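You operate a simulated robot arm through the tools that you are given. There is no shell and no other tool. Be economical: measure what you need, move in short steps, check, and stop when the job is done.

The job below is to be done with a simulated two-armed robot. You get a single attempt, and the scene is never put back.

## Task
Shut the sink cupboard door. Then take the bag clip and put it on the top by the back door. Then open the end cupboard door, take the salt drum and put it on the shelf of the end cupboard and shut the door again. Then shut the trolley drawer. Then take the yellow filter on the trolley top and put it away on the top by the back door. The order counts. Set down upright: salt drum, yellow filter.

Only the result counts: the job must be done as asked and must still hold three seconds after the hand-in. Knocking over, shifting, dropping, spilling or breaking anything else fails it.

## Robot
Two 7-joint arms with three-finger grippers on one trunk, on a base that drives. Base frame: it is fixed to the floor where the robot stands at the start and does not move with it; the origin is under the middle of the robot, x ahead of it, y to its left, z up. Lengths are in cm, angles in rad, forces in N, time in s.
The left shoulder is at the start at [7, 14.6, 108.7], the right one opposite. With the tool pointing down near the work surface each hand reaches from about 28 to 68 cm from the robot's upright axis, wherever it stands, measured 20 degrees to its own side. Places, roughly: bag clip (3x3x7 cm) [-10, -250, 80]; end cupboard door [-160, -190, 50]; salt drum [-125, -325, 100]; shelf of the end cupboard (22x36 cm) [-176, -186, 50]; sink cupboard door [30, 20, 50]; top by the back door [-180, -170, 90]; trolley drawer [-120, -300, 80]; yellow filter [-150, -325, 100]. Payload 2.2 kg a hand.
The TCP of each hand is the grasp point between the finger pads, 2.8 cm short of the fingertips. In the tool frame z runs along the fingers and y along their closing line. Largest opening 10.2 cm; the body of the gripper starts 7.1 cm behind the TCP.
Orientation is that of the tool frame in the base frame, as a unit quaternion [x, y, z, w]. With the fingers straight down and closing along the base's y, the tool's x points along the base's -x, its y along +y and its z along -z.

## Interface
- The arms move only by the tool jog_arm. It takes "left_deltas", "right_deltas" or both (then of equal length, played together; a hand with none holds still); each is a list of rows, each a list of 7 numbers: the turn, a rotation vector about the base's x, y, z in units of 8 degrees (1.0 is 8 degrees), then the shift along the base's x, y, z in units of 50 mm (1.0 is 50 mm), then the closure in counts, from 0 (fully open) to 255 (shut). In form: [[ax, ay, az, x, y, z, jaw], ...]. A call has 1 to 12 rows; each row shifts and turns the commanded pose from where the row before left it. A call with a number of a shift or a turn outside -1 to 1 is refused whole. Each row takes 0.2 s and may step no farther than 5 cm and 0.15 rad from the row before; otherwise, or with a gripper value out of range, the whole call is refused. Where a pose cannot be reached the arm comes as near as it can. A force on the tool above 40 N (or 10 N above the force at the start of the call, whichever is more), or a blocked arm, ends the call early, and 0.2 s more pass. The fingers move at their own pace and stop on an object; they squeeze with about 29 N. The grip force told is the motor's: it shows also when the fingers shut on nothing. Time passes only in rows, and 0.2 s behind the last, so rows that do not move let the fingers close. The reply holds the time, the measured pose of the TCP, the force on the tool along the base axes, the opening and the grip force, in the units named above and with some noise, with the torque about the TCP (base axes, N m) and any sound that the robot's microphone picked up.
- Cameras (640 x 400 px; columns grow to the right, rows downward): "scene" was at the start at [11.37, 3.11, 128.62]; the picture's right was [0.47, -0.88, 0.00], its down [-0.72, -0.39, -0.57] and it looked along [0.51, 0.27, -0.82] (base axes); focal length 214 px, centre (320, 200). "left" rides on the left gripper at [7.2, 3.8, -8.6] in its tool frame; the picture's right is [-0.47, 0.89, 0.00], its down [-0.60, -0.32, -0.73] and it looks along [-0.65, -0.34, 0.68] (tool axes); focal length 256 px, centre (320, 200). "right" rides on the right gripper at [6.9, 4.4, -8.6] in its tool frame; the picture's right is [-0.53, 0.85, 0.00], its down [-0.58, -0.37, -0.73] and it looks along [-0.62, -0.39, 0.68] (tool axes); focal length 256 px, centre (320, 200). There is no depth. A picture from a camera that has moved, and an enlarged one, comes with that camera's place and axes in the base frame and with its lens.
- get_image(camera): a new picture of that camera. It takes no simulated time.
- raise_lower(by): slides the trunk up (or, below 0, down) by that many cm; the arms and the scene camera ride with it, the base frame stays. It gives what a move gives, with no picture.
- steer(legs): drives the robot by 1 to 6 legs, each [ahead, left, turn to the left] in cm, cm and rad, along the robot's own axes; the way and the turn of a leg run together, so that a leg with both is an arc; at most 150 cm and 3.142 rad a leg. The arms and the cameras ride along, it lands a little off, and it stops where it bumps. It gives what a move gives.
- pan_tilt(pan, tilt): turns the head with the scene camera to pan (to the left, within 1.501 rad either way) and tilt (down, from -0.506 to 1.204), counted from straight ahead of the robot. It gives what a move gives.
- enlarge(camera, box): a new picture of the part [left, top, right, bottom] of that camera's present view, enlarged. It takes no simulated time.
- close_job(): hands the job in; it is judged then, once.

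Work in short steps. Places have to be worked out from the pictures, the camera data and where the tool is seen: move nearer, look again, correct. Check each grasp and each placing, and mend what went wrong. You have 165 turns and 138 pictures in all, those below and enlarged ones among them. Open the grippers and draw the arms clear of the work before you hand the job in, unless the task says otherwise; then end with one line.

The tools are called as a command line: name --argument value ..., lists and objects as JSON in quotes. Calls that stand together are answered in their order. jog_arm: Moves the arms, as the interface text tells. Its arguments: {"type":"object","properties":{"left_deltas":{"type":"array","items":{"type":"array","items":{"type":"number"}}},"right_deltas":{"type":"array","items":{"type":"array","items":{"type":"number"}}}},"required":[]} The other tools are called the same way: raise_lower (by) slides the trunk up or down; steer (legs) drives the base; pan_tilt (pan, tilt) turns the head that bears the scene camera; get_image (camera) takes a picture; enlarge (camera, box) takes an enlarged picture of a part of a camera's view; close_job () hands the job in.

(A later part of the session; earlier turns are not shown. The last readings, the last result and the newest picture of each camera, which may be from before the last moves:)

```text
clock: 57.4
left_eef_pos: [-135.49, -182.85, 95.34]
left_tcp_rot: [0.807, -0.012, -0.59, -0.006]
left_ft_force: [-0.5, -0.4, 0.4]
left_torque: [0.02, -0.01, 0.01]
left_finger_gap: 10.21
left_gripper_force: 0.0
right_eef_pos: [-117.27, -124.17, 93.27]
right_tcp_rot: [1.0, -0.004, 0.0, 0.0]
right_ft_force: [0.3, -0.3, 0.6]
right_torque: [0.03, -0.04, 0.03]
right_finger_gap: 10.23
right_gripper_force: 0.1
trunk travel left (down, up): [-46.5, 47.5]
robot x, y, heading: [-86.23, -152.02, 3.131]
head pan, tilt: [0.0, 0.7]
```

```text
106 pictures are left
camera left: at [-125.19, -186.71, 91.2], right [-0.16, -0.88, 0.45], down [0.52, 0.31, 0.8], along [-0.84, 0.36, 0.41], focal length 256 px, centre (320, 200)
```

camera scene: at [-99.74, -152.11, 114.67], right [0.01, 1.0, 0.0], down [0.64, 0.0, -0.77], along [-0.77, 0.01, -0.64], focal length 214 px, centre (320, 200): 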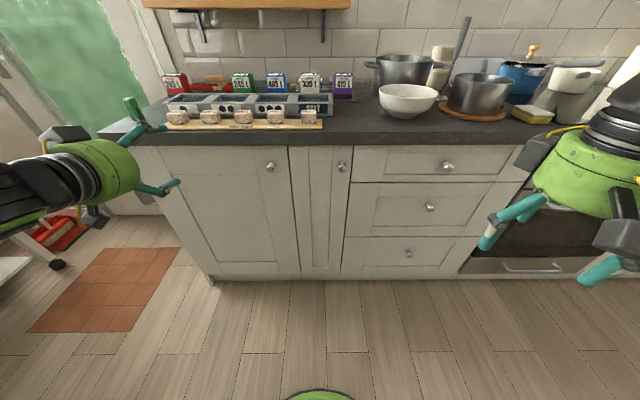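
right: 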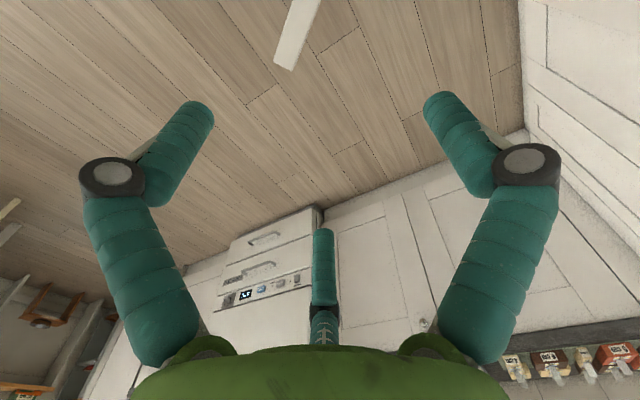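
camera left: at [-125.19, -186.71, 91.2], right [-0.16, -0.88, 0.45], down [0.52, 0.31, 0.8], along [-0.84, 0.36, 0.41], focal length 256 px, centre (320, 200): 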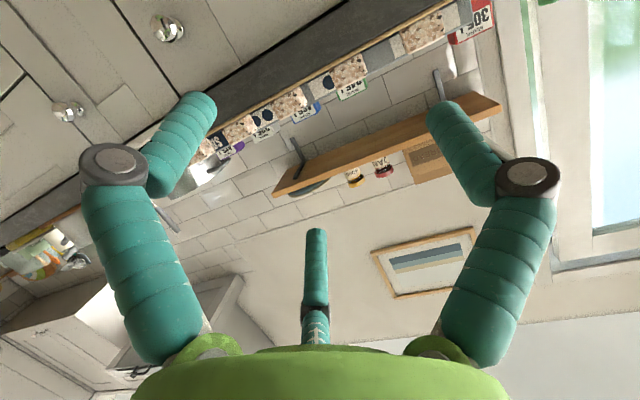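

Triangulating puts the knob at (-157.5,-167.1,80). I'll bring the left hand in front of it, stopping about 12 cm short.

jog_arm --left_deltas '[[0, 0, 0, -0.36, 0.632, -0.6, 0], [0, 0, 0, -0.36, 0.632, -0.6, 0], [0, 0, 0, -0.36, 0.632, -0.6, 0], [0, 0, 0, -0.36, 0.632, -0.6, 0], [0, 0, 0, -0.36, 0.632, -0.6, 0], [0, 0, 0, 0, 0, 0, 0]]'

get_image --camera "left"

get_image --camera "scene"

```text
clock: 58.8
left_eef_pos: [-144.32, -167.14, 80.41]
left_tcp_rot: [0.807, -0.011, -0.591, -0.006]
left_ft_force: [-0.6, 0.5, 0.5]
left_torque: [0.03, 0.01, -0.04]
left_finger_gap: 10.21
left_gripper_force: 0.0
right_eef_pos: [-117.19, -124.27, 93.29]
right_tcp_rot: [1.0, -0.003, 0.0, 0.0]
right_ft_force: [-0.4, 0.3, 0.4]
right_torque: [0.0, -0.02, -0.01]
right_finger_gap: 10.2
right_gripper_force: 0.1
trunk travel left (down, up): [-46.5, 47.5]
robot x, y, heading: [-86.2, -151.84, 3.135]
head pan, tilt: [0.0, 0.7]
```

```text
105 pictures are left
camera left: at [-134.04, -170.83, 76.37], right [-0.16, -0.88, 0.45], down [0.52, 0.31, 0.8], along [-0.84, 0.36, 0.41], focal length 256 px, centre (320, 200)
```

left: 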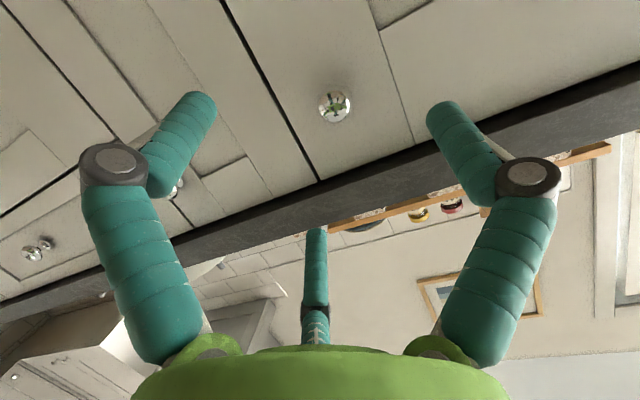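

```text
104 pictures are left
camera scene: at [-99.67, -152.17, 114.68], right [0.01, 1.0, 0.0], down [0.64, 0.0, -0.77], along [-0.77, 0.01, -0.64], focal length 214 px, centre (320, 200)
```

scene: 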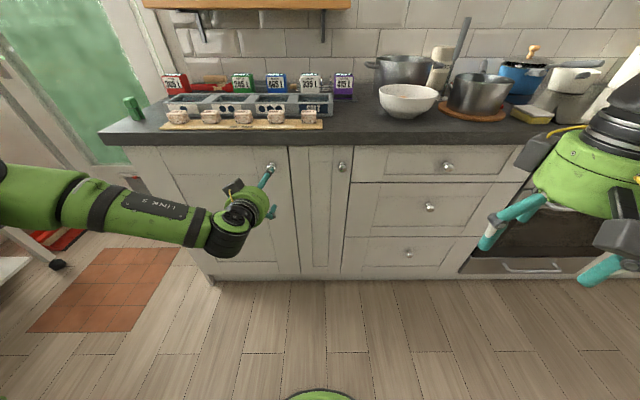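

The knob is lined up between the fingers. I'll advance 12 cm and close.

jog_arm --left_deltas '[[0, 0, 0, -0.8, 0.1, -0.05, 0], [0, 0, 0, -0.8, 0, 0, 0], [0, 0, 0, -0.7, 0, 0, 0], [0, 0, 0, -0.1, 0, 0, 0], [0, 0, 0, 0, 0, 0, 255], [0, 0, 0, 0, 0, 0, 255], [0, 0, 0, 0, 0, 0, 255]]'

get_image --camera "left"

```text
clock: 60.2
left_eef_pos: [-154.07, -168.08, 81.53]
left_tcp_rot: [0.811, -0.018, -0.585, -0.012]
left_ft_force: [21.8, -1.2, 8.2]
left_torque: [0.06, 0.06, -0.19]
left_finger_gap: 0.23
left_gripper_force: 28.8
left hand out of reach, approached as far as the arm can: row 2, 3
right_eef_pos: [-116.85, -124.3, 93.44]
right_tcp_rot: [1.0, -0.002, -0.002, 0.001]
right_ft_force: [-0.3, 0.3, -0.4]
right_torque: [0.01, -0.01, 0.01]
right_finger_gap: 10.22
right_gripper_force: 0.0
trunk travel left (down, up): [-46.5, 47.5]
robot x, y, heading: [-86.26, -151.85, 3.133]
head pan, tilt: [0.0, 0.7]
stopped in row 7 (left hand): the force on the tool passed its limit at 46 N (the readings are from after the stop); the commanded pose is now the measured one
```

```text
103 pictures are left
camera left: at [-143.7, -172.09, 77.51], right [-0.18, -0.88, 0.44], down [0.52, 0.3, 0.8], along [-0.84, 0.37, 0.4], focal length 256 px, centre (320, 200)
```

left: 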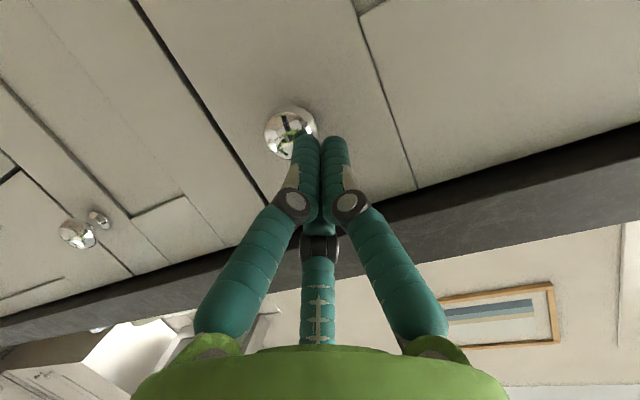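

The fingers stopped short, out of reach, and closed in front of the knob. I'll back off, open, drive 12 cm closer, and realign.

jog_arm --left_deltas '[[0, 0, 0, 0.8, 0, 0, 255], [0, 0, 0, 0.9, 0.2, 0, 0], [0, 0, 0, 0.9, 0, -0.1, 0], [0, 0, 0, 0.9, 0, 0, 0], [0, 0, 0, 0.5, 0, 0, 0], [0, 0, 0, 0, 0, 0, 0]]'

steer --legs '[[13, 0, 0]]'

get_image --camera "left"

```text
clock: 61.6
left_eef_pos: [-135.74, -166.83, 80.46]
left_tcp_rot: [0.812, -0.016, -0.583, -0.01]
left_ft_force: [-1.0, -0.5, -0.5]
left_torque: [0.0, 0.0, 0.0]
left_finger_gap: 10.19
left_gripper_force: 0.1
left hand out of reach, approached as far as the arm can: row 5
right_eef_pos: [-117.24, -124.21, 93.18]
right_tcp_rot: [1.0, -0.004, -0.001, 0.0]
right_ft_force: [0.3, 0.1, 0.2]
right_torque: [-0.01, 0.01, -0.01]
right_finger_gap: 10.19
right_gripper_force: 0.0
trunk travel left (down, up): [-46.5, 47.5]
robot x, y, heading: [-86.31, -152.04, 3.136]
head pan, tilt: [0.0, 0.7]
```

```text
clock: 62.9
left_eef_pos: [-149.27, -166.91, 80.3]
left_tcp_rot: [0.813, -0.014, -0.582, -0.009]
left_ft_force: [-0.5, 0.3, 0.5]
left_torque: [0.03, 0.02, 0.01]
left_finger_gap: 10.19
left_gripper_force: 0.1
right_eef_pos: [-130.78, -124.27, 93.15]
right_tcp_rot: [1.0, -0.002, -0.001, 0.001]
right_ft_force: [-1.6, -0.1, 0.6]
right_torque: [0.03, -0.04, 0.0]
right_finger_gap: 10.19
right_gripper_force: 0.1
trunk travel left (down, up): [-46.5, 47.5]
robot x, y, heading: [-99.58, -151.79, 3.138]
head pan, tilt: [0.0, 0.7]
```

```text
102 pictures are left
camera left: at [-138.88, -170.87, 76.41], right [-0.18, -0.88, 0.44], down [0.51, 0.3, 0.81], along [-0.84, 0.37, 0.39], focal length 256 px, centre (320, 200)
```

left: 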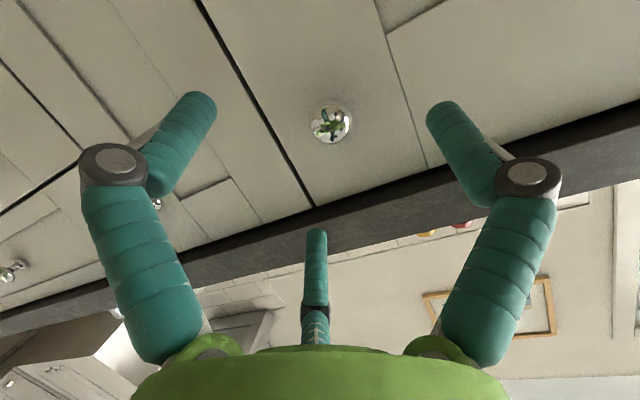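

The knob is now within reach at about (-158,-166.3,79.7). I'll advance 8.5 cm and close.

jog_arm --left_deltas '[[0, 0, 0, -0.6, 0.12, -0.1, 0], [0, 0, 0, -0.6, 0, 0, 0], [0, 0, 0, -0.4, 0, 0, 0], [0, 0, 0, 0, 0, 0, 0], [0, 0, 0, 0, 0, 0, 255], [0, 0, 0, 0, 0, 0, 255], [0, 0, 0, 0, 0, 0, 255]]'

get_image --camera "left"

```text
clock: 64.3
left_eef_pos: [-156.46, -166.26, 80.1]
left_tcp_rot: [0.813, -0.015, -0.582, -0.009]
left_ft_force: [21.1, -3.9, 8.7]
left_torque: [-0.17, 0.35, 0.09]
left_finger_gap: 3.98
left_gripper_force: 45.3
right_eef_pos: [-130.23, -124.35, 93.35]
right_tcp_rot: [1.0, -0.001, -0.003, 0.0]
right_ft_force: [0.2, -0.6, -0.4]
right_torque: [-0.01, 0.03, 0.0]
right_finger_gap: 10.22
right_gripper_force: 0.1
trunk travel left (down, up): [-46.5, 47.5]
robot x, y, heading: [-99.37, -151.65, 3.138]
head pan, tilt: [0.0, 0.7]
stopped in row 6 (left hand): the force on the tool passed its limit at 41 N (the readings are from after the stop); the commanded pose is now the measured one
```

```text
101 pictures are left
camera left: at [-146.1, -170.25, 76.18], right [-0.18, -0.88, 0.44], down [0.51, 0.3, 0.81], along [-0.84, 0.37, 0.39], focal length 256 px, centre (320, 200)
```

left: 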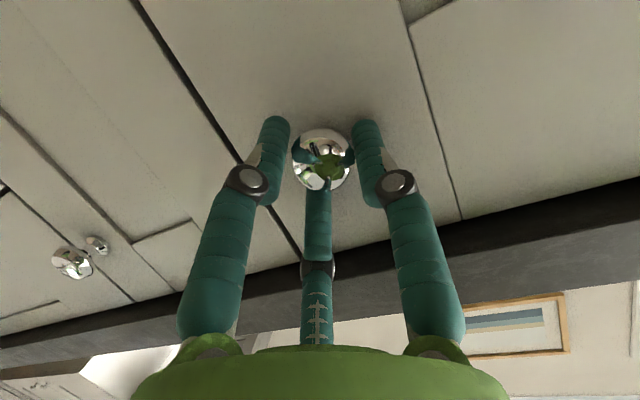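

The fingers straddle the knob but are pressing the door. I'll ease off slightly and finish closing.

jog_arm --left_deltas '[[0, 0, 0, 0.06, 0, 0, 255], [0, 0, 0, 0, 0, 0, 255], [0, 0, 0, 0, 0, 0, 255]]'

```text
clock: 65.1
left_eef_pos: [-156.47, -166.36, 80.16]
left_tcp_rot: [0.814, -0.015, -0.581, -0.009]
left_ft_force: [9.7, -4.5, 8.1]
left_torque: [-0.12, 0.69, 0.02]
left_finger_gap: 3.99
left_gripper_force: 45.2
right_eef_pos: [-130.44, -124.29, 93.29]
right_tcp_rot: [1.0, -0.002, -0.001, 0.0]
right_ft_force: [-0.1, 0.2, 0.5]
right_torque: [0.0, -0.04, 0.0]
right_finger_gap: 10.21
right_gripper_force: 0.0
trunk travel left (down, up): [-46.5, 47.5]
robot x, y, heading: [-99.52, -151.81, 3.135]
head pan, tilt: [0.0, 0.7]
```

The knob is gripped with a 4 cm gap. I'll pull along the hinge arc in small steps, turning the hand with the door.

jog_arm --left_deltas '[[0, 0, -0.5, 0.63, -0.07, 0, 255], [0, 0, -0.5, 0.63, -0.11, 0, 255], [0, 0, -0.5, 0.62, -0.16, 0, 255], [0, 0, -0.5, 0.61, -0.2, 0, 255], [0, 0, 0, 0, 0, 0, 255]]'

get_image --camera "left"

get_image --camera "scene"

```text
clock: 66.1
left_eef_pos: [-148.08, -168.16, 79.55]
left_tcp_rot: [0.795, -0.137, -0.583, -0.098]
left_ft_force: [3.8, 8.7, 9.7]
left_torque: [0.44, 0.66, 0.56]
left_finger_gap: 3.28
left_gripper_force: 44.8
left hand out of reach, approached as far as the arm can: row 3, 4
right_eef_pos: [-130.53, -124.25, 93.15]
right_tcp_rot: [1.0, -0.003, -0.001, 0.001]
right_ft_force: [-1.4, -0.3, -0.2]
right_torque: [0.0, -0.04, 0.02]
right_finger_gap: 10.21
right_gripper_force: 0.1
trunk travel left (down, up): [-46.5, 47.5]
robot x, y, heading: [-99.54, -151.68, 3.136]
head pan, tilt: [0.0, 0.7]
stopped in row 5 (left hand): the force on the tool passed its limit at 42 N (the readings are from after the stop); the commanded pose is now the measured one
```

```text
100 pictures are left
camera left: at [-139.52, -174.99, 75.49], right [-0.42, -0.79, 0.45], down [0.59, 0.13, 0.79], along [-0.69, 0.6, 0.41], focal length 256 px, centre (320, 200)
```

left: 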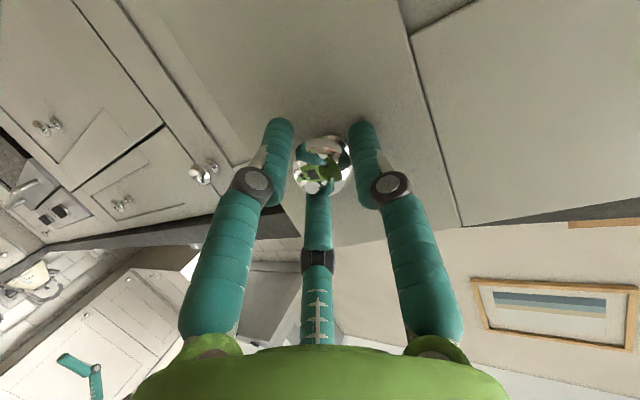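

```text
99 pictures are left
camera scene: at [-112.93, -151.94, 114.64], right [0.0, 1.0, 0.0], down [0.64, 0.0, -0.77], along [-0.77, 0.0, -0.64], focal length 214 px, centre (320, 200)
```

scene: 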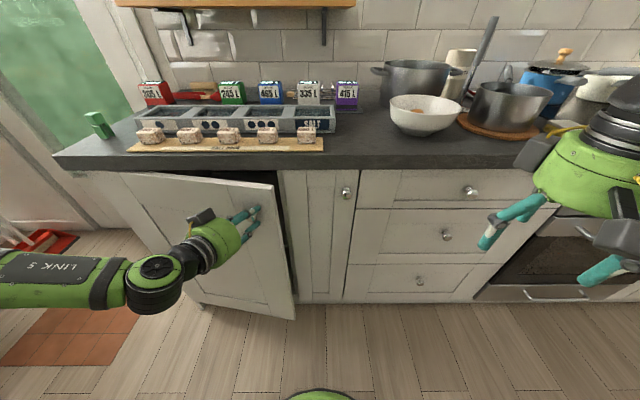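

The door is cracked open about 11°, and the arm is at its folding limit. I'll back the base up along the arc with the knob still gripped.

steer --legs '[[-5, 1.6, 0], [-5, 2.4, 0]]'

get_image --camera "scene"

```text
clock: 67.6
left_eef_pos: [-137.82, -172.0, 79.88]
left_tcp_rot: [0.795, -0.137, -0.583, -0.096]
left_ft_force: [8.8, 17.8, 16.9]
left_torque: [-0.4, -0.25, -0.42]
left_finger_gap: 3.23
left_gripper_force: 44.7
right_eef_pos: [-120.35, -127.95, 93.2]
right_tcp_rot: [1.0, -0.001, -0.002, 0.001]
right_ft_force: [0.0, -0.4, 0.6]
right_torque: [0.04, 0.0, 0.0]
right_finger_gap: 10.18
right_gripper_force: 0.0
trunk travel left (down, up): [-46.5, 47.5]
robot x, y, heading: [-89.94, -155.84, 3.137]
head pan, tilt: [0.0, 0.7]
```

```text
98 pictures are left
camera scene: at [-102.59, -155.7, 114.73], right [0.0, 1.0, 0.0], down [0.64, -0.01, -0.77], along [-0.77, 0.0, -0.64], focal length 214 px, centre (320, 200)
```

scene: 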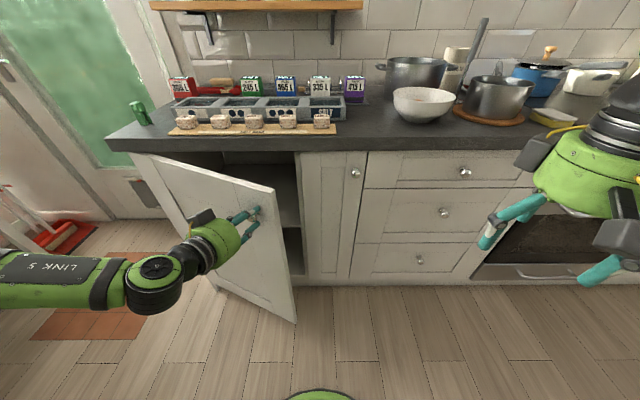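

Pulling with the base works; the door is about 25° open and the shelf is visible inside. I'll continue along the arc.

steer --legs '[[-4.6, 2.9, 0], [-4, 3.4, 0], [-3.5, 3.6, 0]]'

get_image --camera "scene"

```text
clock: 69.6
left_eef_pos: [-125.37, -181.68, 79.96]
left_tcp_rot: [0.794, -0.141, -0.583, -0.099]
left_ft_force: [17.4, 16.5, 17.5]
left_torque: [-0.04, -0.1, -0.34]
left_finger_gap: 3.26
left_gripper_force: 45.1
right_eef_pos: [-108.06, -137.81, 93.3]
right_tcp_rot: [1.0, -0.003, -0.002, 0.002]
right_ft_force: [0.3, 0.4, 0.0]
right_torque: [0.02, 0.0, 0.02]
right_finger_gap: 10.23
right_gripper_force: 0.0
trunk travel left (down, up): [-46.5, 47.5]
robot x, y, heading: [-77.58, -165.63, 3.132]
head pan, tilt: [0.0, 0.7]
```

```text
97 pictures are left
camera scene: at [-90.38, -165.6, 114.74], right [0.01, 1.0, 0.0], down [0.64, -0.01, -0.77], along [-0.77, 0.0, -0.64], focal length 214 px, centre (320, 200)
```

scene: 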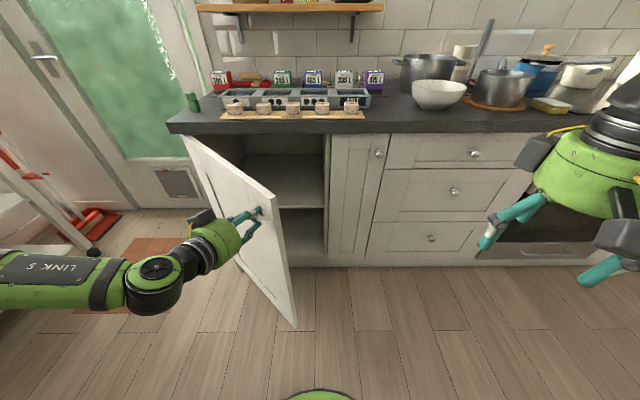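

The door is about 45° open. I'll rotate the hand to follow the door angle before continuing.

jog_arm --left_deltas '[[0, 0, -1, 0, 0, 0, 255], [0, 0, -1, 0, 0, 0, 255], [0, 0, -1, 0, 0, 0, 255], [0, 0, 0, 0, 0, 0, 255]]'

get_image --camera "left"

```text
clock: 70.6
left_eef_pos: [-125.89, -181.89, 79.79]
left_tcp_rot: [0.748, -0.301, -0.55, -0.217]
left_ft_force: [-2.0, -5.2, 18.0]
left_torque: [-0.24, 0.05, 0.76]
left_finger_gap: 3.19
left_gripper_force: 44.4
right_eef_pos: [-108.38, -138.01, 93.17]
right_tcp_rot: [1.0, -0.002, -0.001, 0.001]
right_ft_force: [0.4, -0.4, -0.1]
right_torque: [0.04, -0.02, -0.01]
right_finger_gap: 10.19
right_gripper_force: 0.0
trunk travel left (down, up): [-46.5, 47.5]
robot x, y, heading: [-77.89, -165.53, 3.134]
head pan, tilt: [0.0, 0.7]
```

```text
96 pictures are left
camera left: at [-121.02, -191.65, 75.63], right [-0.71, -0.54, 0.45], down [0.6, -0.12, 0.79], along [-0.37, 0.83, 0.41], focal length 256 px, centre (320, 200)
```

left: 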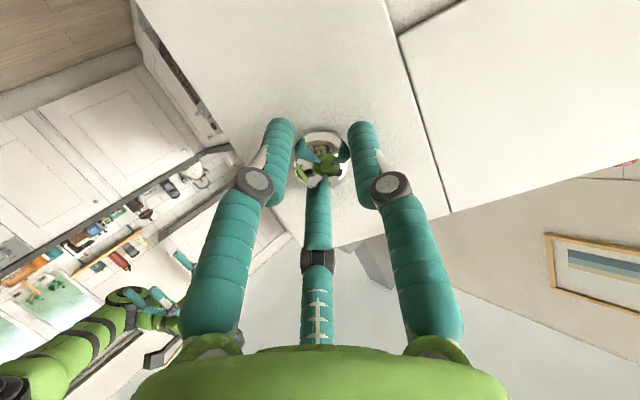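

The hand turned fine. I'll continue the arc with the base.

steer --legs '[[-4.2, 5.4, 0], [-3.3, 6.4, 0]]'

jog_arm --left_deltas '[[0, 0, -1, 0, 0, 0, 255], [0, 0, -1, 0, 0, 0, 255], [0, 0, 0, 0, 0, 0, 255]]'

get_image --camera "scene"

```text
clock: 72.2
left_eef_pos: [-118.36, -193.4, 79.9]
left_tcp_rot: [0.748, -0.301, -0.55, -0.218]
left_ft_force: [-8.1, -3.5, 22.3]
left_torque: [-0.29, -0.43, 0.26]
left_finger_gap: 3.24
left_gripper_force: 45.0
right_eef_pos: [-101.01, -149.74, 93.13]
right_tcp_rot: [1.0, -0.003, -0.001, 0.0]
right_ft_force: [0.8, -0.5, -0.1]
right_torque: [-0.01, -0.03, 0.01]
right_finger_gap: 10.2
right_gripper_force: 0.0
trunk travel left (down, up): [-46.5, 47.5]
robot x, y, heading: [-69.85, -176.93, 3.137]
head pan, tilt: [0.0, 0.7]
```

```text
clock: 73.0
left_eef_pos: [-118.69, -193.62, 79.93]
left_tcp_rot: [0.698, -0.401, -0.516, -0.292]
left_ft_force: [-6.9, -5.4, 6.4]
left_torque: [0.12, 0.28, 0.55]
left_finger_gap: 3.23
left_gripper_force: 44.5
right_eef_pos: [-101.03, -149.69, 93.05]
right_tcp_rot: [1.0, -0.001, -0.001, -0.001]
right_ft_force: [-0.7, 0.4, 0.0]
right_torque: [-0.02, -0.01, 0.01]
right_finger_gap: 10.2
right_gripper_force: 0.1
trunk travel left (down, up): [-46.5, 47.5]
robot x, y, heading: [-69.96, -177.01, 3.142]
head pan, tilt: [0.0, 0.7]
```

```text
95 pictures are left
camera scene: at [-83.48, -177.52, 114.66], right [0.01, 1.0, 0.0], down [0.64, 0.0, -0.76], along [-0.76, 0.0, -0.64], focal length 214 px, centre (320, 200)
```

scene: 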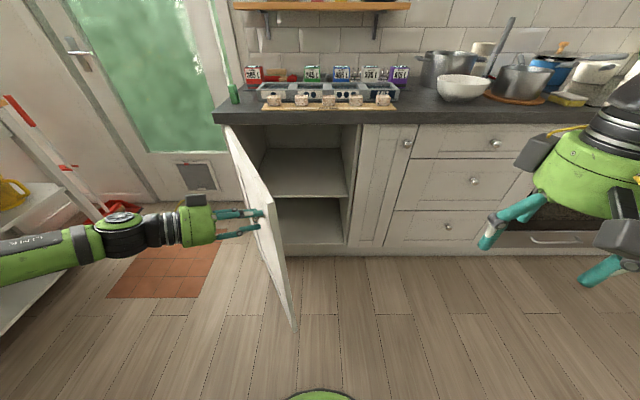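

The door is about 66° open. I'll take it on to about 90°.

steer --legs '[[-2.6, 7, 0], [-1.1, 7.4, 0]]'

jog_arm --left_deltas '[[0, 0, -1, 0, 0, 0, 255], [0, 0, -1, 0, 0, 0, 255], [0, 0, 0, 0, 0, 0, 255]]'

get_image --camera "scene"

```text
clock: 74.7
left_eef_pos: [-114.76, -207.71, 79.88]
left_tcp_rot: [0.698, -0.402, -0.515, -0.293]
left_ft_force: [-9.2, -1.9, 16.2]
left_torque: [-0.46, -0.33, 0.61]
left_finger_gap: 3.21
left_gripper_force: 45.4
right_eef_pos: [-97.26, -163.84, 93.13]
right_tcp_rot: [1.0, -0.003, 0.001, 0.002]
right_ft_force: [0.2, 0.1, -0.6]
right_torque: [-0.01, 0.04, -0.02]
right_finger_gap: 10.22
right_gripper_force: 0.0
trunk travel left (down, up): [-46.5, 47.5]
robot x, y, heading: [-65.91, -191.34, 3.139]
head pan, tilt: [0.0, 0.7]
```

```text
clock: 75.5
left_eef_pos: [-115.12, -207.73, 79.91]
left_tcp_rot: [0.635, -0.495, -0.47, -0.361]
left_ft_force: [-12.4, -2.2, 7.7]
left_torque: [-0.36, 0.23, 0.72]
left_finger_gap: 3.25
left_gripper_force: 45.2
right_eef_pos: [-97.53, -163.74, 93.05]
right_tcp_rot: [1.0, -0.002, -0.001, 0.001]
right_ft_force: [0.2, 0.8, 0.5]
right_torque: [0.02, 0.02, 0.0]
right_finger_gap: 10.21
right_gripper_force: 0.1
trunk travel left (down, up): [-46.5, 47.5]
robot x, y, heading: [-66.13, -191.75, 3.138]
head pan, tilt: [0.0, 0.7]
```

```text
94 pictures are left
camera scene: at [-79.93, -191.67, 114.66], right [0.01, 1.0, 0.0], down [0.64, 0.0, -0.76], along [-0.76, 0.0, -0.64], focal length 214 px, centre (320, 200)
```

scene: 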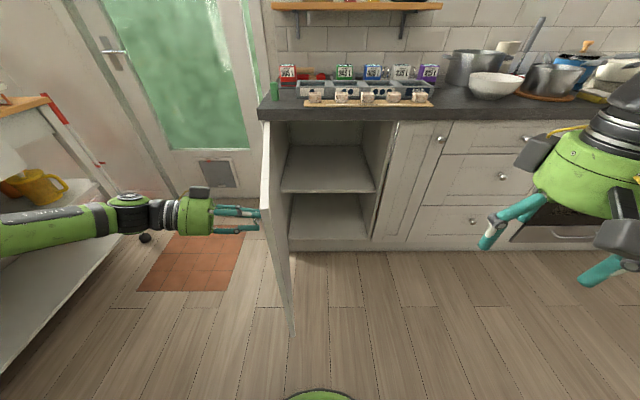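

The door is at about 83°. One more nudge past 90°, then I'll release and retract the hand.

steer --legs '[[0.3, 8.5, 0]]'

jog_arm --left_deltas '[[0, 0, 0, 0, 0, 0, 0], [0, 0, 0, 0, 0, 0, 0], [0, 0, 0, 0, -0.5, 0, 0], [0, 0, 0, 0, -0.8, 0, 0], [0, 0, 0, 0, -0.8, 0, 0], [0, 0, 0, 0.6, -0.4, 0.5, 0], [0, 0, 0, 0.6, 0, 0.7, 0], [0, 0, 0, 0, 0, 0, 0]]'

get_image --camera "scene"

```text
clock: 76.6
left_eef_pos: [-115.13, -216.3, 80.01]
left_tcp_rot: [0.636, -0.495, -0.469, -0.361]
left_ft_force: [-3.6, -0.3, 11.2]
left_torque: [-0.37, -0.24, 0.52]
left_finger_gap: 3.25
left_gripper_force: 44.8
right_eef_pos: [-97.81, -172.57, 93.14]
right_tcp_rot: [1.0, -0.002, -0.002, 0.001]
right_ft_force: [-0.8, 0.0, 0.6]
right_torque: [0.03, 0.01, 0.01]
right_finger_gap: 10.2
right_gripper_force: 0.1
trunk travel left (down, up): [-46.5, 47.5]
robot x, y, heading: [-66.89, -199.93, 3.139]
head pan, tilt: [0.0, 0.7]
```

```text
clock: 78.4
left_eef_pos: [-109.45, -228.7, 85.76]
left_tcp_rot: [0.637, -0.494, -0.469, -0.362]
left_ft_force: [0.5, 0.2, -0.3]
left_torque: [-0.02, 0.02, -0.03]
left_finger_gap: 10.23
left_gripper_force: 0.1
right_eef_pos: [-97.84, -172.53, 93.23]
right_tcp_rot: [1.0, -0.003, 0.0, 0.001]
right_ft_force: [-0.1, -0.3, 0.4]
right_torque: [0.02, 0.01, 0.01]
right_finger_gap: 10.2
right_gripper_force: 0.1
trunk travel left (down, up): [-46.5, 47.5]
robot x, y, heading: [-66.48, -199.84, 3.136]
head pan, tilt: [0.0, 0.7]
```

```text
93 pictures are left
camera scene: at [-80.2, -200.34, 114.65], right [0.01, 1.0, 0.0], down [0.64, 0.0, -0.76], along [-0.76, 0.0, -0.64], focal length 214 px, centre (320, 200)
```

scene: 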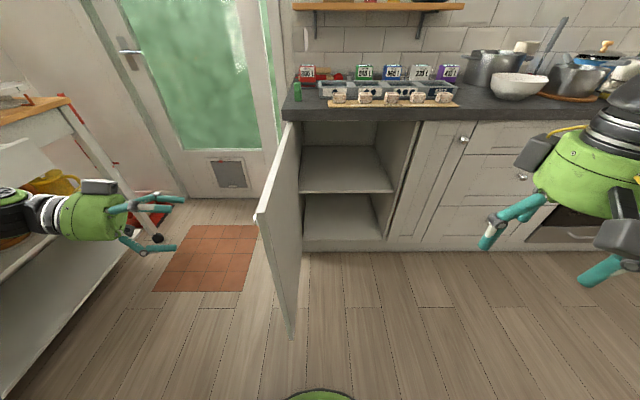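

The door is open about 95°, and the shelf top looks to be at z≈48. I'll raise the trunk, turn to face the trolley, and move in front of it.

raise_lower --by 18

steer --legs '[[0, 0, 1.571], [10, -36, 0]]'

pan_tilt --pan -0.1 --tilt 0.6

get_image --camera "scene"

```text
clock: 80.4
left_eef_pos: [-109.25, -228.6, 103.71]
left_tcp_rot: [0.636, -0.494, -0.469, -0.361]
left_ft_force: [-0.5, -0.1, -0.2]
left_torque: [0.0, 0.01, -0.01]
left_finger_gap: 10.21
left_gripper_force: 0.1
right_eef_pos: [-97.83, -172.56, 111.11]
right_tcp_rot: [1.0, -0.003, 0.0, 0.001]
right_ft_force: [0.6, -0.1, -0.4]
right_torque: [0.01, 0.03, 0.0]
right_finger_gap: 10.22
right_gripper_force: 0.1
trunk travel left (down, up): [-64.5, 29.5]
robot x, y, heading: [-66.58, -200.08, 3.141]
head pan, tilt: [0.0, 0.7]
```

```text
clock: 85.9
left_eef_pos: [-57.82, -245.23, 103.93]
left_tcp_rot: [0.801, 0.093, -0.586, 0.072]
left_ft_force: [-0.8, 0.8, 0.0]
left_torque: [-0.01, -0.07, 0.04]
left_finger_gap: 10.2
left_gripper_force: 0.0
right_eef_pos: [-113.79, -232.73, 110.92]
right_tcp_rot: [0.717, 0.697, 0.003, 0.0]
right_ft_force: [-1.2, -0.1, 1.2]
right_torque: [-0.06, -0.04, 0.0]
right_finger_gap: 10.18
right_gripper_force: 0.1
trunk travel left (down, up): [-64.5, 29.5]
robot x, y, heading: [-85.35, -201.89, -1.588]
head pan, tilt: [0.0, 0.7]
stopped in leg 2: the robot was blocked; the commanded pose is now the measured one
```

```text
clock: 86.6
left_eef_pos: [-57.24, -245.09, 103.88]
left_tcp_rot: [0.8, 0.094, -0.588, 0.073]
left_ft_force: [0.0, 0.7, 0.1]
left_torque: [-0.01, 0.0, 0.05]
left_finger_gap: 10.18
left_gripper_force: 0.1
right_eef_pos: [-113.42, -232.54, 111.15]
right_tcp_rot: [0.716, 0.698, 0.001, 0.0]
right_ft_force: [0.2, 0.9, -0.4]
right_torque: [-0.03, 0.04, 0.01]
right_finger_gap: 10.2
right_gripper_force: 0.1
trunk travel left (down, up): [-64.5, 29.5]
robot x, y, heading: [-85.52, -202.2, -1.592]
head pan, tilt: [-0.099, 0.6]
```

```text
92 pictures are left
camera scene: at [-86.34, -215.88, 133.56], right [-0.99, 0.12, 0.0], down [0.07, 0.56, -0.83], along [-0.1, -0.82, -0.56], focal length 214 px, centre (320, 200)
```

scene: 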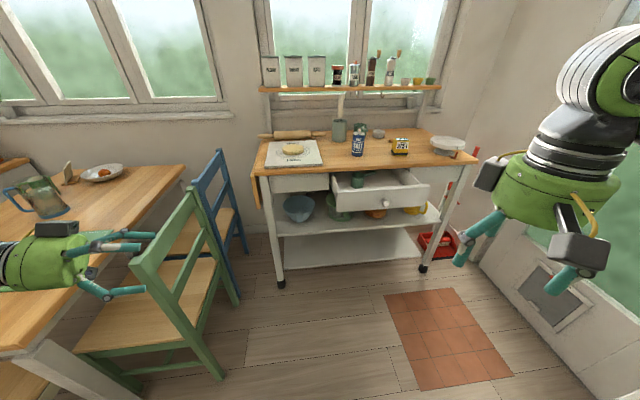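

The base bumped something on its right, probably the open door's edge. I'll look right to check the door.

pan_tilt --pan -1.4 --tilt 0.8

get_image --camera "scene"

```text
clock: 88.1
left_eef_pos: [-57.34, -245.2, 103.77]
left_tcp_rot: [0.8, 0.094, -0.588, 0.073]
left_ft_force: [-0.8, -0.3, 0.5]
left_torque: [0.02, -0.04, 0.01]
left_finger_gap: 10.21
left_gripper_force: 0.0
right_eef_pos: [-113.45, -232.86, 111.04]
right_tcp_rot: [0.716, 0.698, 0.002, 0.0]
right_ft_force: [0.5, 1.0, 0.5]
right_torque: [0.01, -0.03, 0.02]
right_finger_gap: 10.22
right_gripper_force: 0.1
trunk travel left (down, up): [-64.5, 29.5]
robot x, y, heading: [-85.36, -201.85, -1.592]
head pan, tilt: [-1.4, 0.799]
```

```text
91 pictures are left
camera scene: at [-93.33, -208.61, 131.84], right [-0.15, 0.99, 0.0], down [0.71, 0.11, -0.7], along [-0.69, -0.1, -0.72], focal length 214 px, centre (320, 200)
```

scene: 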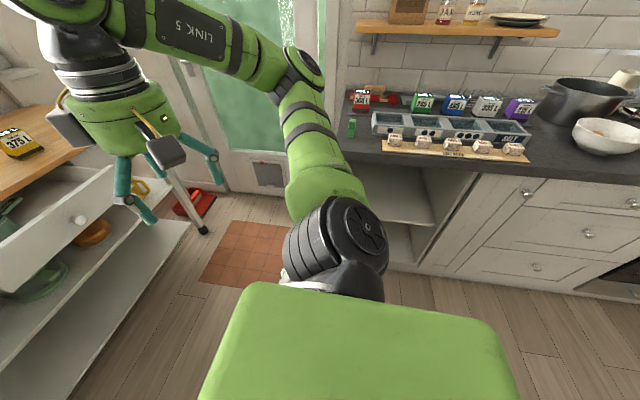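

The door seems undisturbed. I'll step off to the left, go ahead past the door edge, then strafe right in front of the trolley.

steer --legs '[[0, 3, 0.02], [38, 0, 0], [0, -22, 0]]'

get_image --camera "scene"

pan_tilt --pan -0.2 --tilt 0.75

get_image --camera "scene"

```text
clock: 90.2
left_eef_pos: [-52.3, -258.08, 103.64]
left_tcp_rot: [0.8, 0.098, -0.588, 0.074]
left_ft_force: [0.5, 0.3, -0.6]
left_torque: [-0.02, 0.02, -0.02]
left_finger_gap: 10.22
left_gripper_force: 0.1
right_eef_pos: [-108.57, -246.33, 110.96]
right_tcp_rot: [0.712, 0.702, 0.003, 0.0]
right_ft_force: [0.1, -0.6, -0.2]
right_torque: [0.05, 0.02, -0.01]
right_finger_gap: 10.21
right_gripper_force: 0.1
trunk travel left (down, up): [-64.5, 29.5]
robot x, y, heading: [-80.53, -214.91, -1.581]
head pan, tilt: [-1.4, 0.799]
stopped in leg 2: the robot was blocked; the commanded pose is now the measured one
```

```text
90 pictures are left
camera scene: at [-88.73, -221.97, 131.83], right [-0.16, 0.99, 0.0], down [0.71, 0.12, -0.7], along [-0.69, -0.11, -0.72], focal length 214 px, centre (320, 200)
```

scene: 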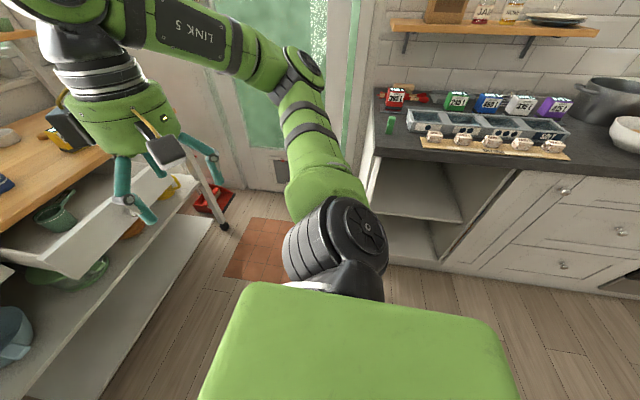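

```text
clock: 91.6
left_eef_pos: [-52.16, -257.91, 103.74]
left_tcp_rot: [0.801, 0.097, -0.587, 0.074]
left_ft_force: [-0.2, -0.5, 0.9]
left_torque: [0.01, 0.02, 0.02]
left_finger_gap: 10.21
left_gripper_force: 0.0
right_eef_pos: [-108.47, -246.06, 111.1]
right_tcp_rot: [0.712, 0.702, 0.001, 0.0]
right_ft_force: [0.4, 0.4, 0.2]
right_torque: [-0.02, 0.0, 0.03]
right_finger_gap: 10.19
right_gripper_force: 0.0
trunk travel left (down, up): [-64.5, 29.5]
robot x, y, heading: [-80.8, -215.37, -1.58]
head pan, tilt: [-0.201, 0.75]
```

```text
89 pictures are left
camera scene: at [-82.5, -228.5, 132.24], right [-0.98, 0.21, 0.0], down [0.14, 0.67, -0.73], along [-0.15, -0.72, -0.68], focal length 214 px, centre (320, 200)
```

scene: 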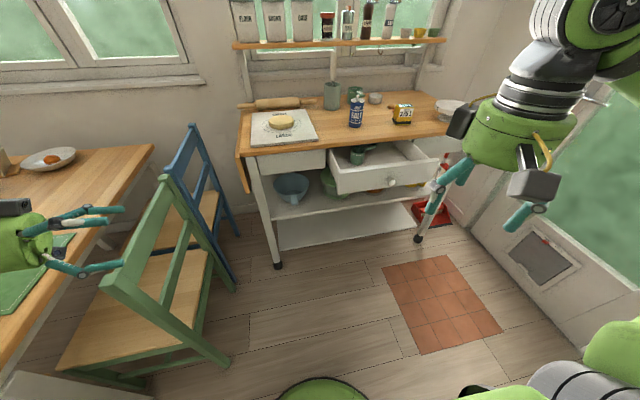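

It is blocked again, and the front looks clear. I'll look left and down at the left arm and chair.

pan_tilt --pan 0.9 --tilt 0.75

get_image --camera "scene"

pan_tilt --pan -1.0 --tilt 1.2

get_image --camera "scene"

```text
clock: 92.9
left_eef_pos: [-52.38, -257.96, 103.8]
left_tcp_rot: [0.8, 0.099, -0.587, 0.076]
left_ft_force: [-0.2, 0.3, 0.0]
left_torque: [0.02, 0.01, 0.01]
left_finger_gap: 10.2
left_gripper_force: 0.1
right_eef_pos: [-108.58, -246.19, 111.0]
right_tcp_rot: [0.712, 0.702, 0.002, 0.0]
right_ft_force: [0.6, 0.0, -0.3]
right_torque: [0.03, -0.01, -0.02]
right_finger_gap: 10.18
right_gripper_force: 0.1
trunk travel left (down, up): [-64.5, 29.5]
robot x, y, heading: [-80.83, -215.13, -1.58]
head pan, tilt: [0.901, 0.75]
```

```text
88 pictures are left
camera scene: at [-74.32, -225.64, 132.24], right [-0.63, -0.78, 0.0], down [-0.53, 0.43, -0.73], along [0.57, -0.46, -0.68], focal length 214 px, centre (320, 200)
```

scene: 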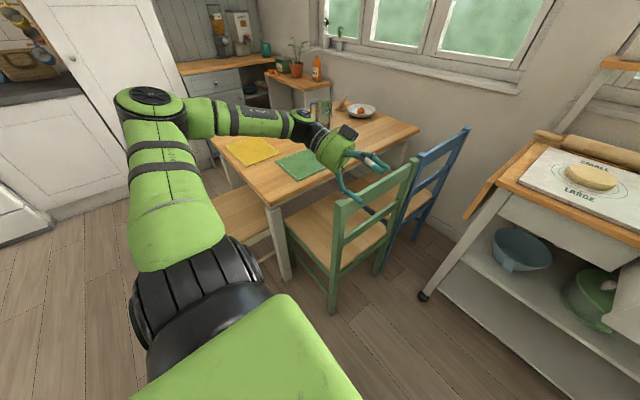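

```text
clock: 94.8
left_eef_pos: [-52.38, -257.98, 103.85]
left_tcp_rot: [0.8, 0.099, -0.587, 0.076]
left_ft_force: [0.4, -0.4, 0.3]
left_torque: [0.01, -0.03, 0.03]
left_finger_gap: 10.21
left_gripper_force: 0.0
right_eef_pos: [-108.45, -246.08, 111.09]
right_tcp_rot: [0.712, 0.702, 0.002, -0.001]
right_ft_force: [-0.2, 0.7, -0.6]
right_torque: [0.02, 0.0, 0.01]
right_finger_gap: 10.2
right_gripper_force: 0.1
trunk travel left (down, up): [-64.5, 29.5]
robot x, y, heading: [-80.54, -215.1, -1.581]
head pan, tilt: [-1.0, 1.201]
```

```text
87 pictures are left
camera scene: at [-85.5, -223.4, 129.07], right [-0.53, 0.85, 0.0], down [0.79, 0.5, -0.36], along [-0.31, -0.19, -0.93], focal length 214 px, centre (320, 200)
```

scene: 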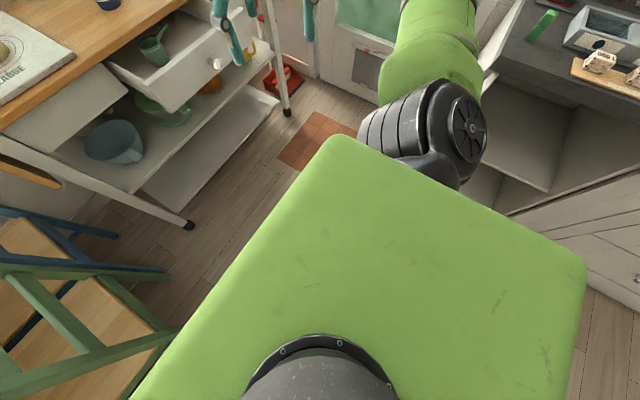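

The cause is probably the door. It is now pushed past 90° and its tip near x=-110 catches the base's right side. I'll sidestep left first, then go ahead and right around its end.

steer --legs '[[0, 9, 0.008], [22, 0, 0]]'

pan_tilt --pan -1.5 --tilt 0.6

get_image --camera "scene"

```text
clock: 97.2
left_eef_pos: [-42.54, -279.42, 103.83]
left_tcp_rot: [0.799, 0.103, -0.587, 0.079]
left_ft_force: [0.0, 0.0, -0.8]
left_torque: [0.02, 0.01, 0.0]
left_finger_gap: 10.21
left_gripper_force: 0.0
right_eef_pos: [-99.02, -268.14, 110.93]
right_tcp_rot: [0.708, 0.706, 0.001, 0.0]
right_ft_force: [0.5, -0.1, -0.4]
right_torque: [-0.01, -0.06, -0.01]
right_finger_gap: 10.21
right_gripper_force: 0.0
trunk travel left (down, up): [-64.5, 29.5]
robot x, y, heading: [-71.49, -237.13, -1.568]
head pan, tilt: [-1.0, 1.201]
```

```text
clock: 98.2
left_eef_pos: [-42.7, -279.27, 103.79]
left_tcp_rot: [0.799, 0.103, -0.587, 0.079]
left_ft_force: [-0.6, 0.5, 0.9]
left_torque: [-0.01, 0.0, 0.02]
left_finger_gap: 10.2
left_gripper_force: 0.1
right_eef_pos: [-98.99, -268.31, 110.99]
right_tcp_rot: [0.708, 0.706, 0.001, 0.0]
right_ft_force: [-1.4, 0.8, -0.3]
right_torque: [-0.02, 0.02, -0.02]
right_finger_gap: 10.23
right_gripper_force: 0.0
trunk travel left (down, up): [-64.5, 29.5]
robot x, y, heading: [-71.53, -237.01, -1.57]
head pan, tilt: [-1.499, 0.6]
```

```text
86 pictures are left
camera scene: at [-80.37, -242.9, 133.52], right [-0.08, 1.0, 0.0], down [0.56, 0.04, -0.82], along [-0.82, -0.06, -0.57], focal length 214 px, centre (320, 200)
```

scene: 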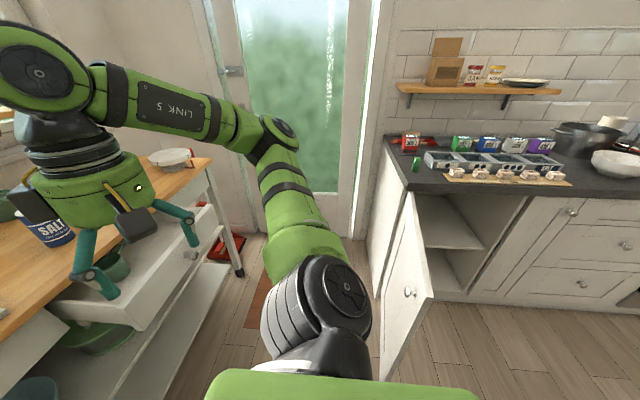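

I'm past the door, which is still open at about 97° and unharmed. I'll pull the left hand back and up, then go diagonally to in front of the trolley.

jog_arm --left_deltas '[[0, 0, 0, 0, 0.5, 0.7, 0], [0, 0, 0, 0, 0.5, 0.7, 0], [0, 0, 0, 0, 0.6, 0.5, 0], [0, 0, 0, 0, 0, 0, 0]]'

steer --legs '[[23, -36.5, 0]]'

pan_tilt --pan -0.2 --tilt 0.8

get_image --camera "scene"

get_image --camera "right"

```text
clock: 99.2
left_eef_pos: [-42.65, -271.24, 113.62]
left_tcp_rot: [0.799, 0.103, -0.587, 0.078]
left_ft_force: [0.1, 0.0, -0.2]
left_torque: [0.02, 0.01, -0.01]
left_finger_gap: 10.19
left_gripper_force: 0.1
right_eef_pos: [-98.97, -268.18, 111.08]
right_tcp_rot: [0.708, 0.706, 0.002, 0.0]
right_ft_force: [0.4, 0.6, -0.7]
right_torque: [0.03, 0.02, -0.03]
right_finger_gap: 10.24
right_gripper_force: 0.0
trunk travel left (down, up): [-64.5, 29.5]
robot x, y, heading: [-71.39, -236.64, -1.567]
head pan, tilt: [-1.499, 0.6]
```

```text
clock: 101.8
left_eef_pos: [-78.99, -294.15, 113.51]
left_tcp_rot: [0.8, 0.101, -0.587, 0.077]
left_ft_force: [-0.8, -0.7, -0.3]
left_torque: [0.02, 0.04, -0.01]
left_finger_gap: 10.22
left_gripper_force: 0.2
right_eef_pos: [-135.24, -290.84, 111.09]
right_tcp_rot: [0.709, 0.705, 0.002, -0.001]
right_ft_force: [0.0, 0.1, -0.2]
right_torque: [0.01, 0.02, 0.0]
right_finger_gap: 10.18
right_gripper_force: 0.1
trunk travel left (down, up): [-64.5, 29.5]
robot x, y, heading: [-107.51, -259.73, -1.576]
head pan, tilt: [-1.499, 0.6]
```

```text
clock: 103.2
left_eef_pos: [-78.98, -294.22, 113.65]
left_tcp_rot: [0.8, 0.1, -0.586, 0.077]
left_ft_force: [-0.1, 0.0, 0.5]
left_torque: [0.0, 0.01, 0.0]
left_finger_gap: 10.21
left_gripper_force: 0.1
right_eef_pos: [-135.2, -290.9, 111.04]
right_tcp_rot: [0.709, 0.705, 0.001, 0.0]
right_ft_force: [-0.4, -0.2, 0.9]
right_torque: [-0.01, 0.04, 0.0]
right_finger_gap: 10.19
right_gripper_force: 0.0
trunk travel left (down, up): [-64.5, 29.5]
robot x, y, heading: [-107.8, -259.86, -1.573]
head pan, tilt: [-0.201, 0.799]
```

```text
85 pictures are left
camera scene: at [-109.3, -272.92, 131.84], right [-0.98, 0.2, 0.0], down [0.15, 0.7, -0.7], along [-0.14, -0.68, -0.72], focal length 214 px, centre (320, 200)
```

scene: 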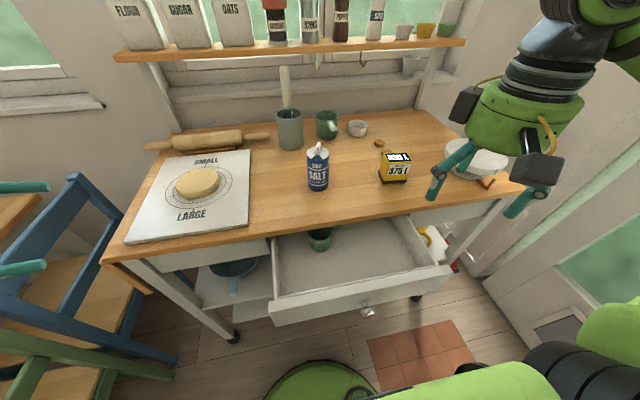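

```text
84 pictures are left
camera right: at [-131.03, -283.92, 119.73], right [0.84, -0.54, 0.0], down [-0.37, -0.58, 0.73], along [-0.39, -0.61, -0.68], focal length 256 px, centre (320, 200)
```

right: 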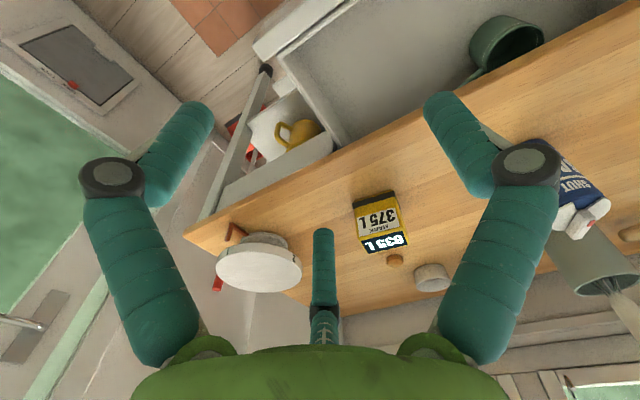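

The trolley top is at z≈91.5. The drum, about 6.5 cm wide and reaching to z≈102, is near (-117.5,-318), and the filter is near (-139,-316). I'll pitch the right hand 48° forward and bring it to a stand-off in front of the drum.

jog_arm --right_deltas '[[-1, 0, 0, 0.59, -0.2, 0.1, 0], [-1, 0, 0, 0.59, -0.4, 0, 0], [-1, 0, 0, 0.59, -0.5, 0, 0], [-1, 0, 0, 0.59, -0.5, 0, 0], [-1, 0, 0, 0.59, -0.5, -0.1, 0], [-1, 0, 0, 0.59, -0.6, -0.4, 0], [0, 0, 0, 0, -0.5, -0.4, 0], [0, 0, 0, 0, 0, 0, 0]]'

get_image --camera "right"

get_image --camera "scene"

```text
clock: 105.0
left_eef_pos: [-78.95, -294.25, 113.63]
left_tcp_rot: [0.8, 0.101, -0.587, 0.078]
left_ft_force: [0.0, 0.0, -0.4]
left_torque: [0.01, -0.03, 0.0]
left_finger_gap: 10.22
left_gripper_force: 0.2
right_eef_pos: [-117.82, -307.04, 106.99]
right_tcp_rot: [0.648, 0.645, -0.285, 0.289]
right_ft_force: [0.1, -0.5, -0.1]
right_torque: [-0.03, 0.03, -0.03]
right_finger_gap: 10.21
right_gripper_force: 0.1
trunk travel left (down, up): [-64.5, 29.5]
robot x, y, heading: [-107.64, -259.63, -1.573]
head pan, tilt: [-0.201, 0.799]
```

```text
83 pictures are left
camera right: at [-113.43, -295.9, 107.69], right [0.84, -0.36, 0.4], down [-0.37, 0.16, 0.92], along [-0.39, -0.92, 0.0], focal length 256 px, centre (320, 200)
```

right: 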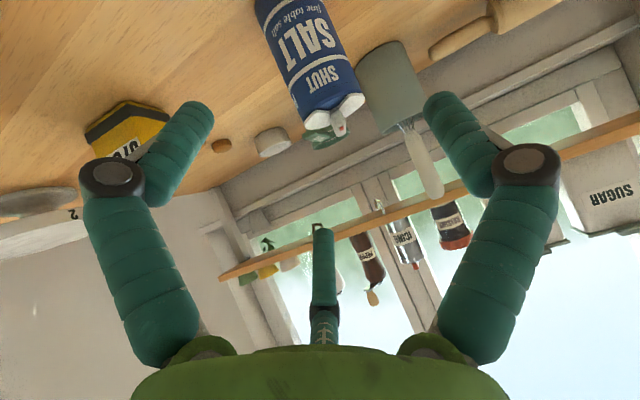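

```text
82 pictures are left
camera scene: at [-109.28, -272.86, 131.85], right [-0.98, 0.2, 0.0], down [0.14, 0.7, -0.7], along [-0.14, -0.68, -0.72], focal length 214 px, centre (320, 200)
```

scene: 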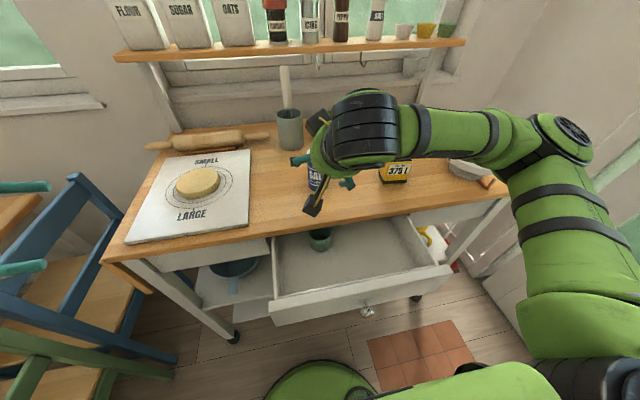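

The drum is centered between the fingers at x≈-117.9. I'll advance along the tool axis to its axis.

jog_arm --right_deltas '[[0, 0, 0, 0, -0.55, -0.52, 0], [0, 0, 0, 0, -0.55, -0.52, 0], [0, 0, 0, 0, -0.55, -0.52, 0], [0, 0, 0, 0, -0.5, -0.5, 0], [0, 0, 0, 0, 0, 0, 0]]'

get_image --camera "right"

```text
clock: 106.1
left_eef_pos: [-78.93, -294.21, 113.56]
left_tcp_rot: [0.8, 0.1, -0.587, 0.077]
left_ft_force: [0.0, -0.3, 0.3]
left_torque: [0.01, 0.02, -0.04]
left_finger_gap: 10.2
left_gripper_force: 0.0
right_eef_pos: [-117.6, -318.51, 98.59]
right_tcp_rot: [0.643, 0.636, -0.299, 0.305]
right_ft_force: [-2.6, 0.0, 15.5]
right_torque: [-0.55, 0.38, -0.07]
right_finger_gap: 10.22
right_gripper_force: 0.3
trunk travel left (down, up): [-64.5, 29.5]
robot x, y, heading: [-107.74, -259.67, -1.575]
head pan, tilt: [-0.201, 0.799]
stopped in row 5 (right hand): the force on the tool passed its limit at 42 N (the readings are from after the stop); the commanded pose is now the measured one
```

```text
81 pictures are left
camera right: at [-113.32, -307.34, 98.76], right [0.84, -0.34, 0.42], down [-0.37, 0.2, 0.91], along [-0.4, -0.92, 0.04], focal length 256 px, centre (320, 200)
```

right: 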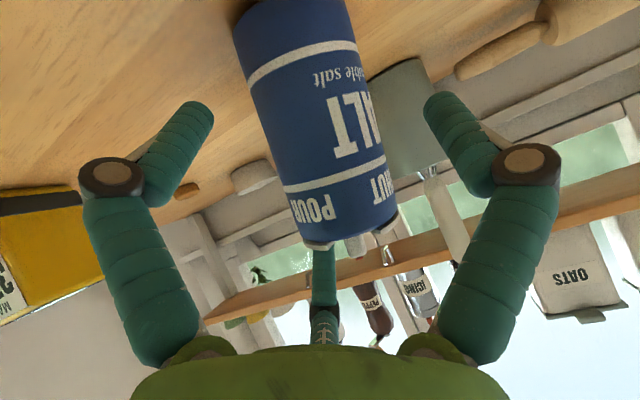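

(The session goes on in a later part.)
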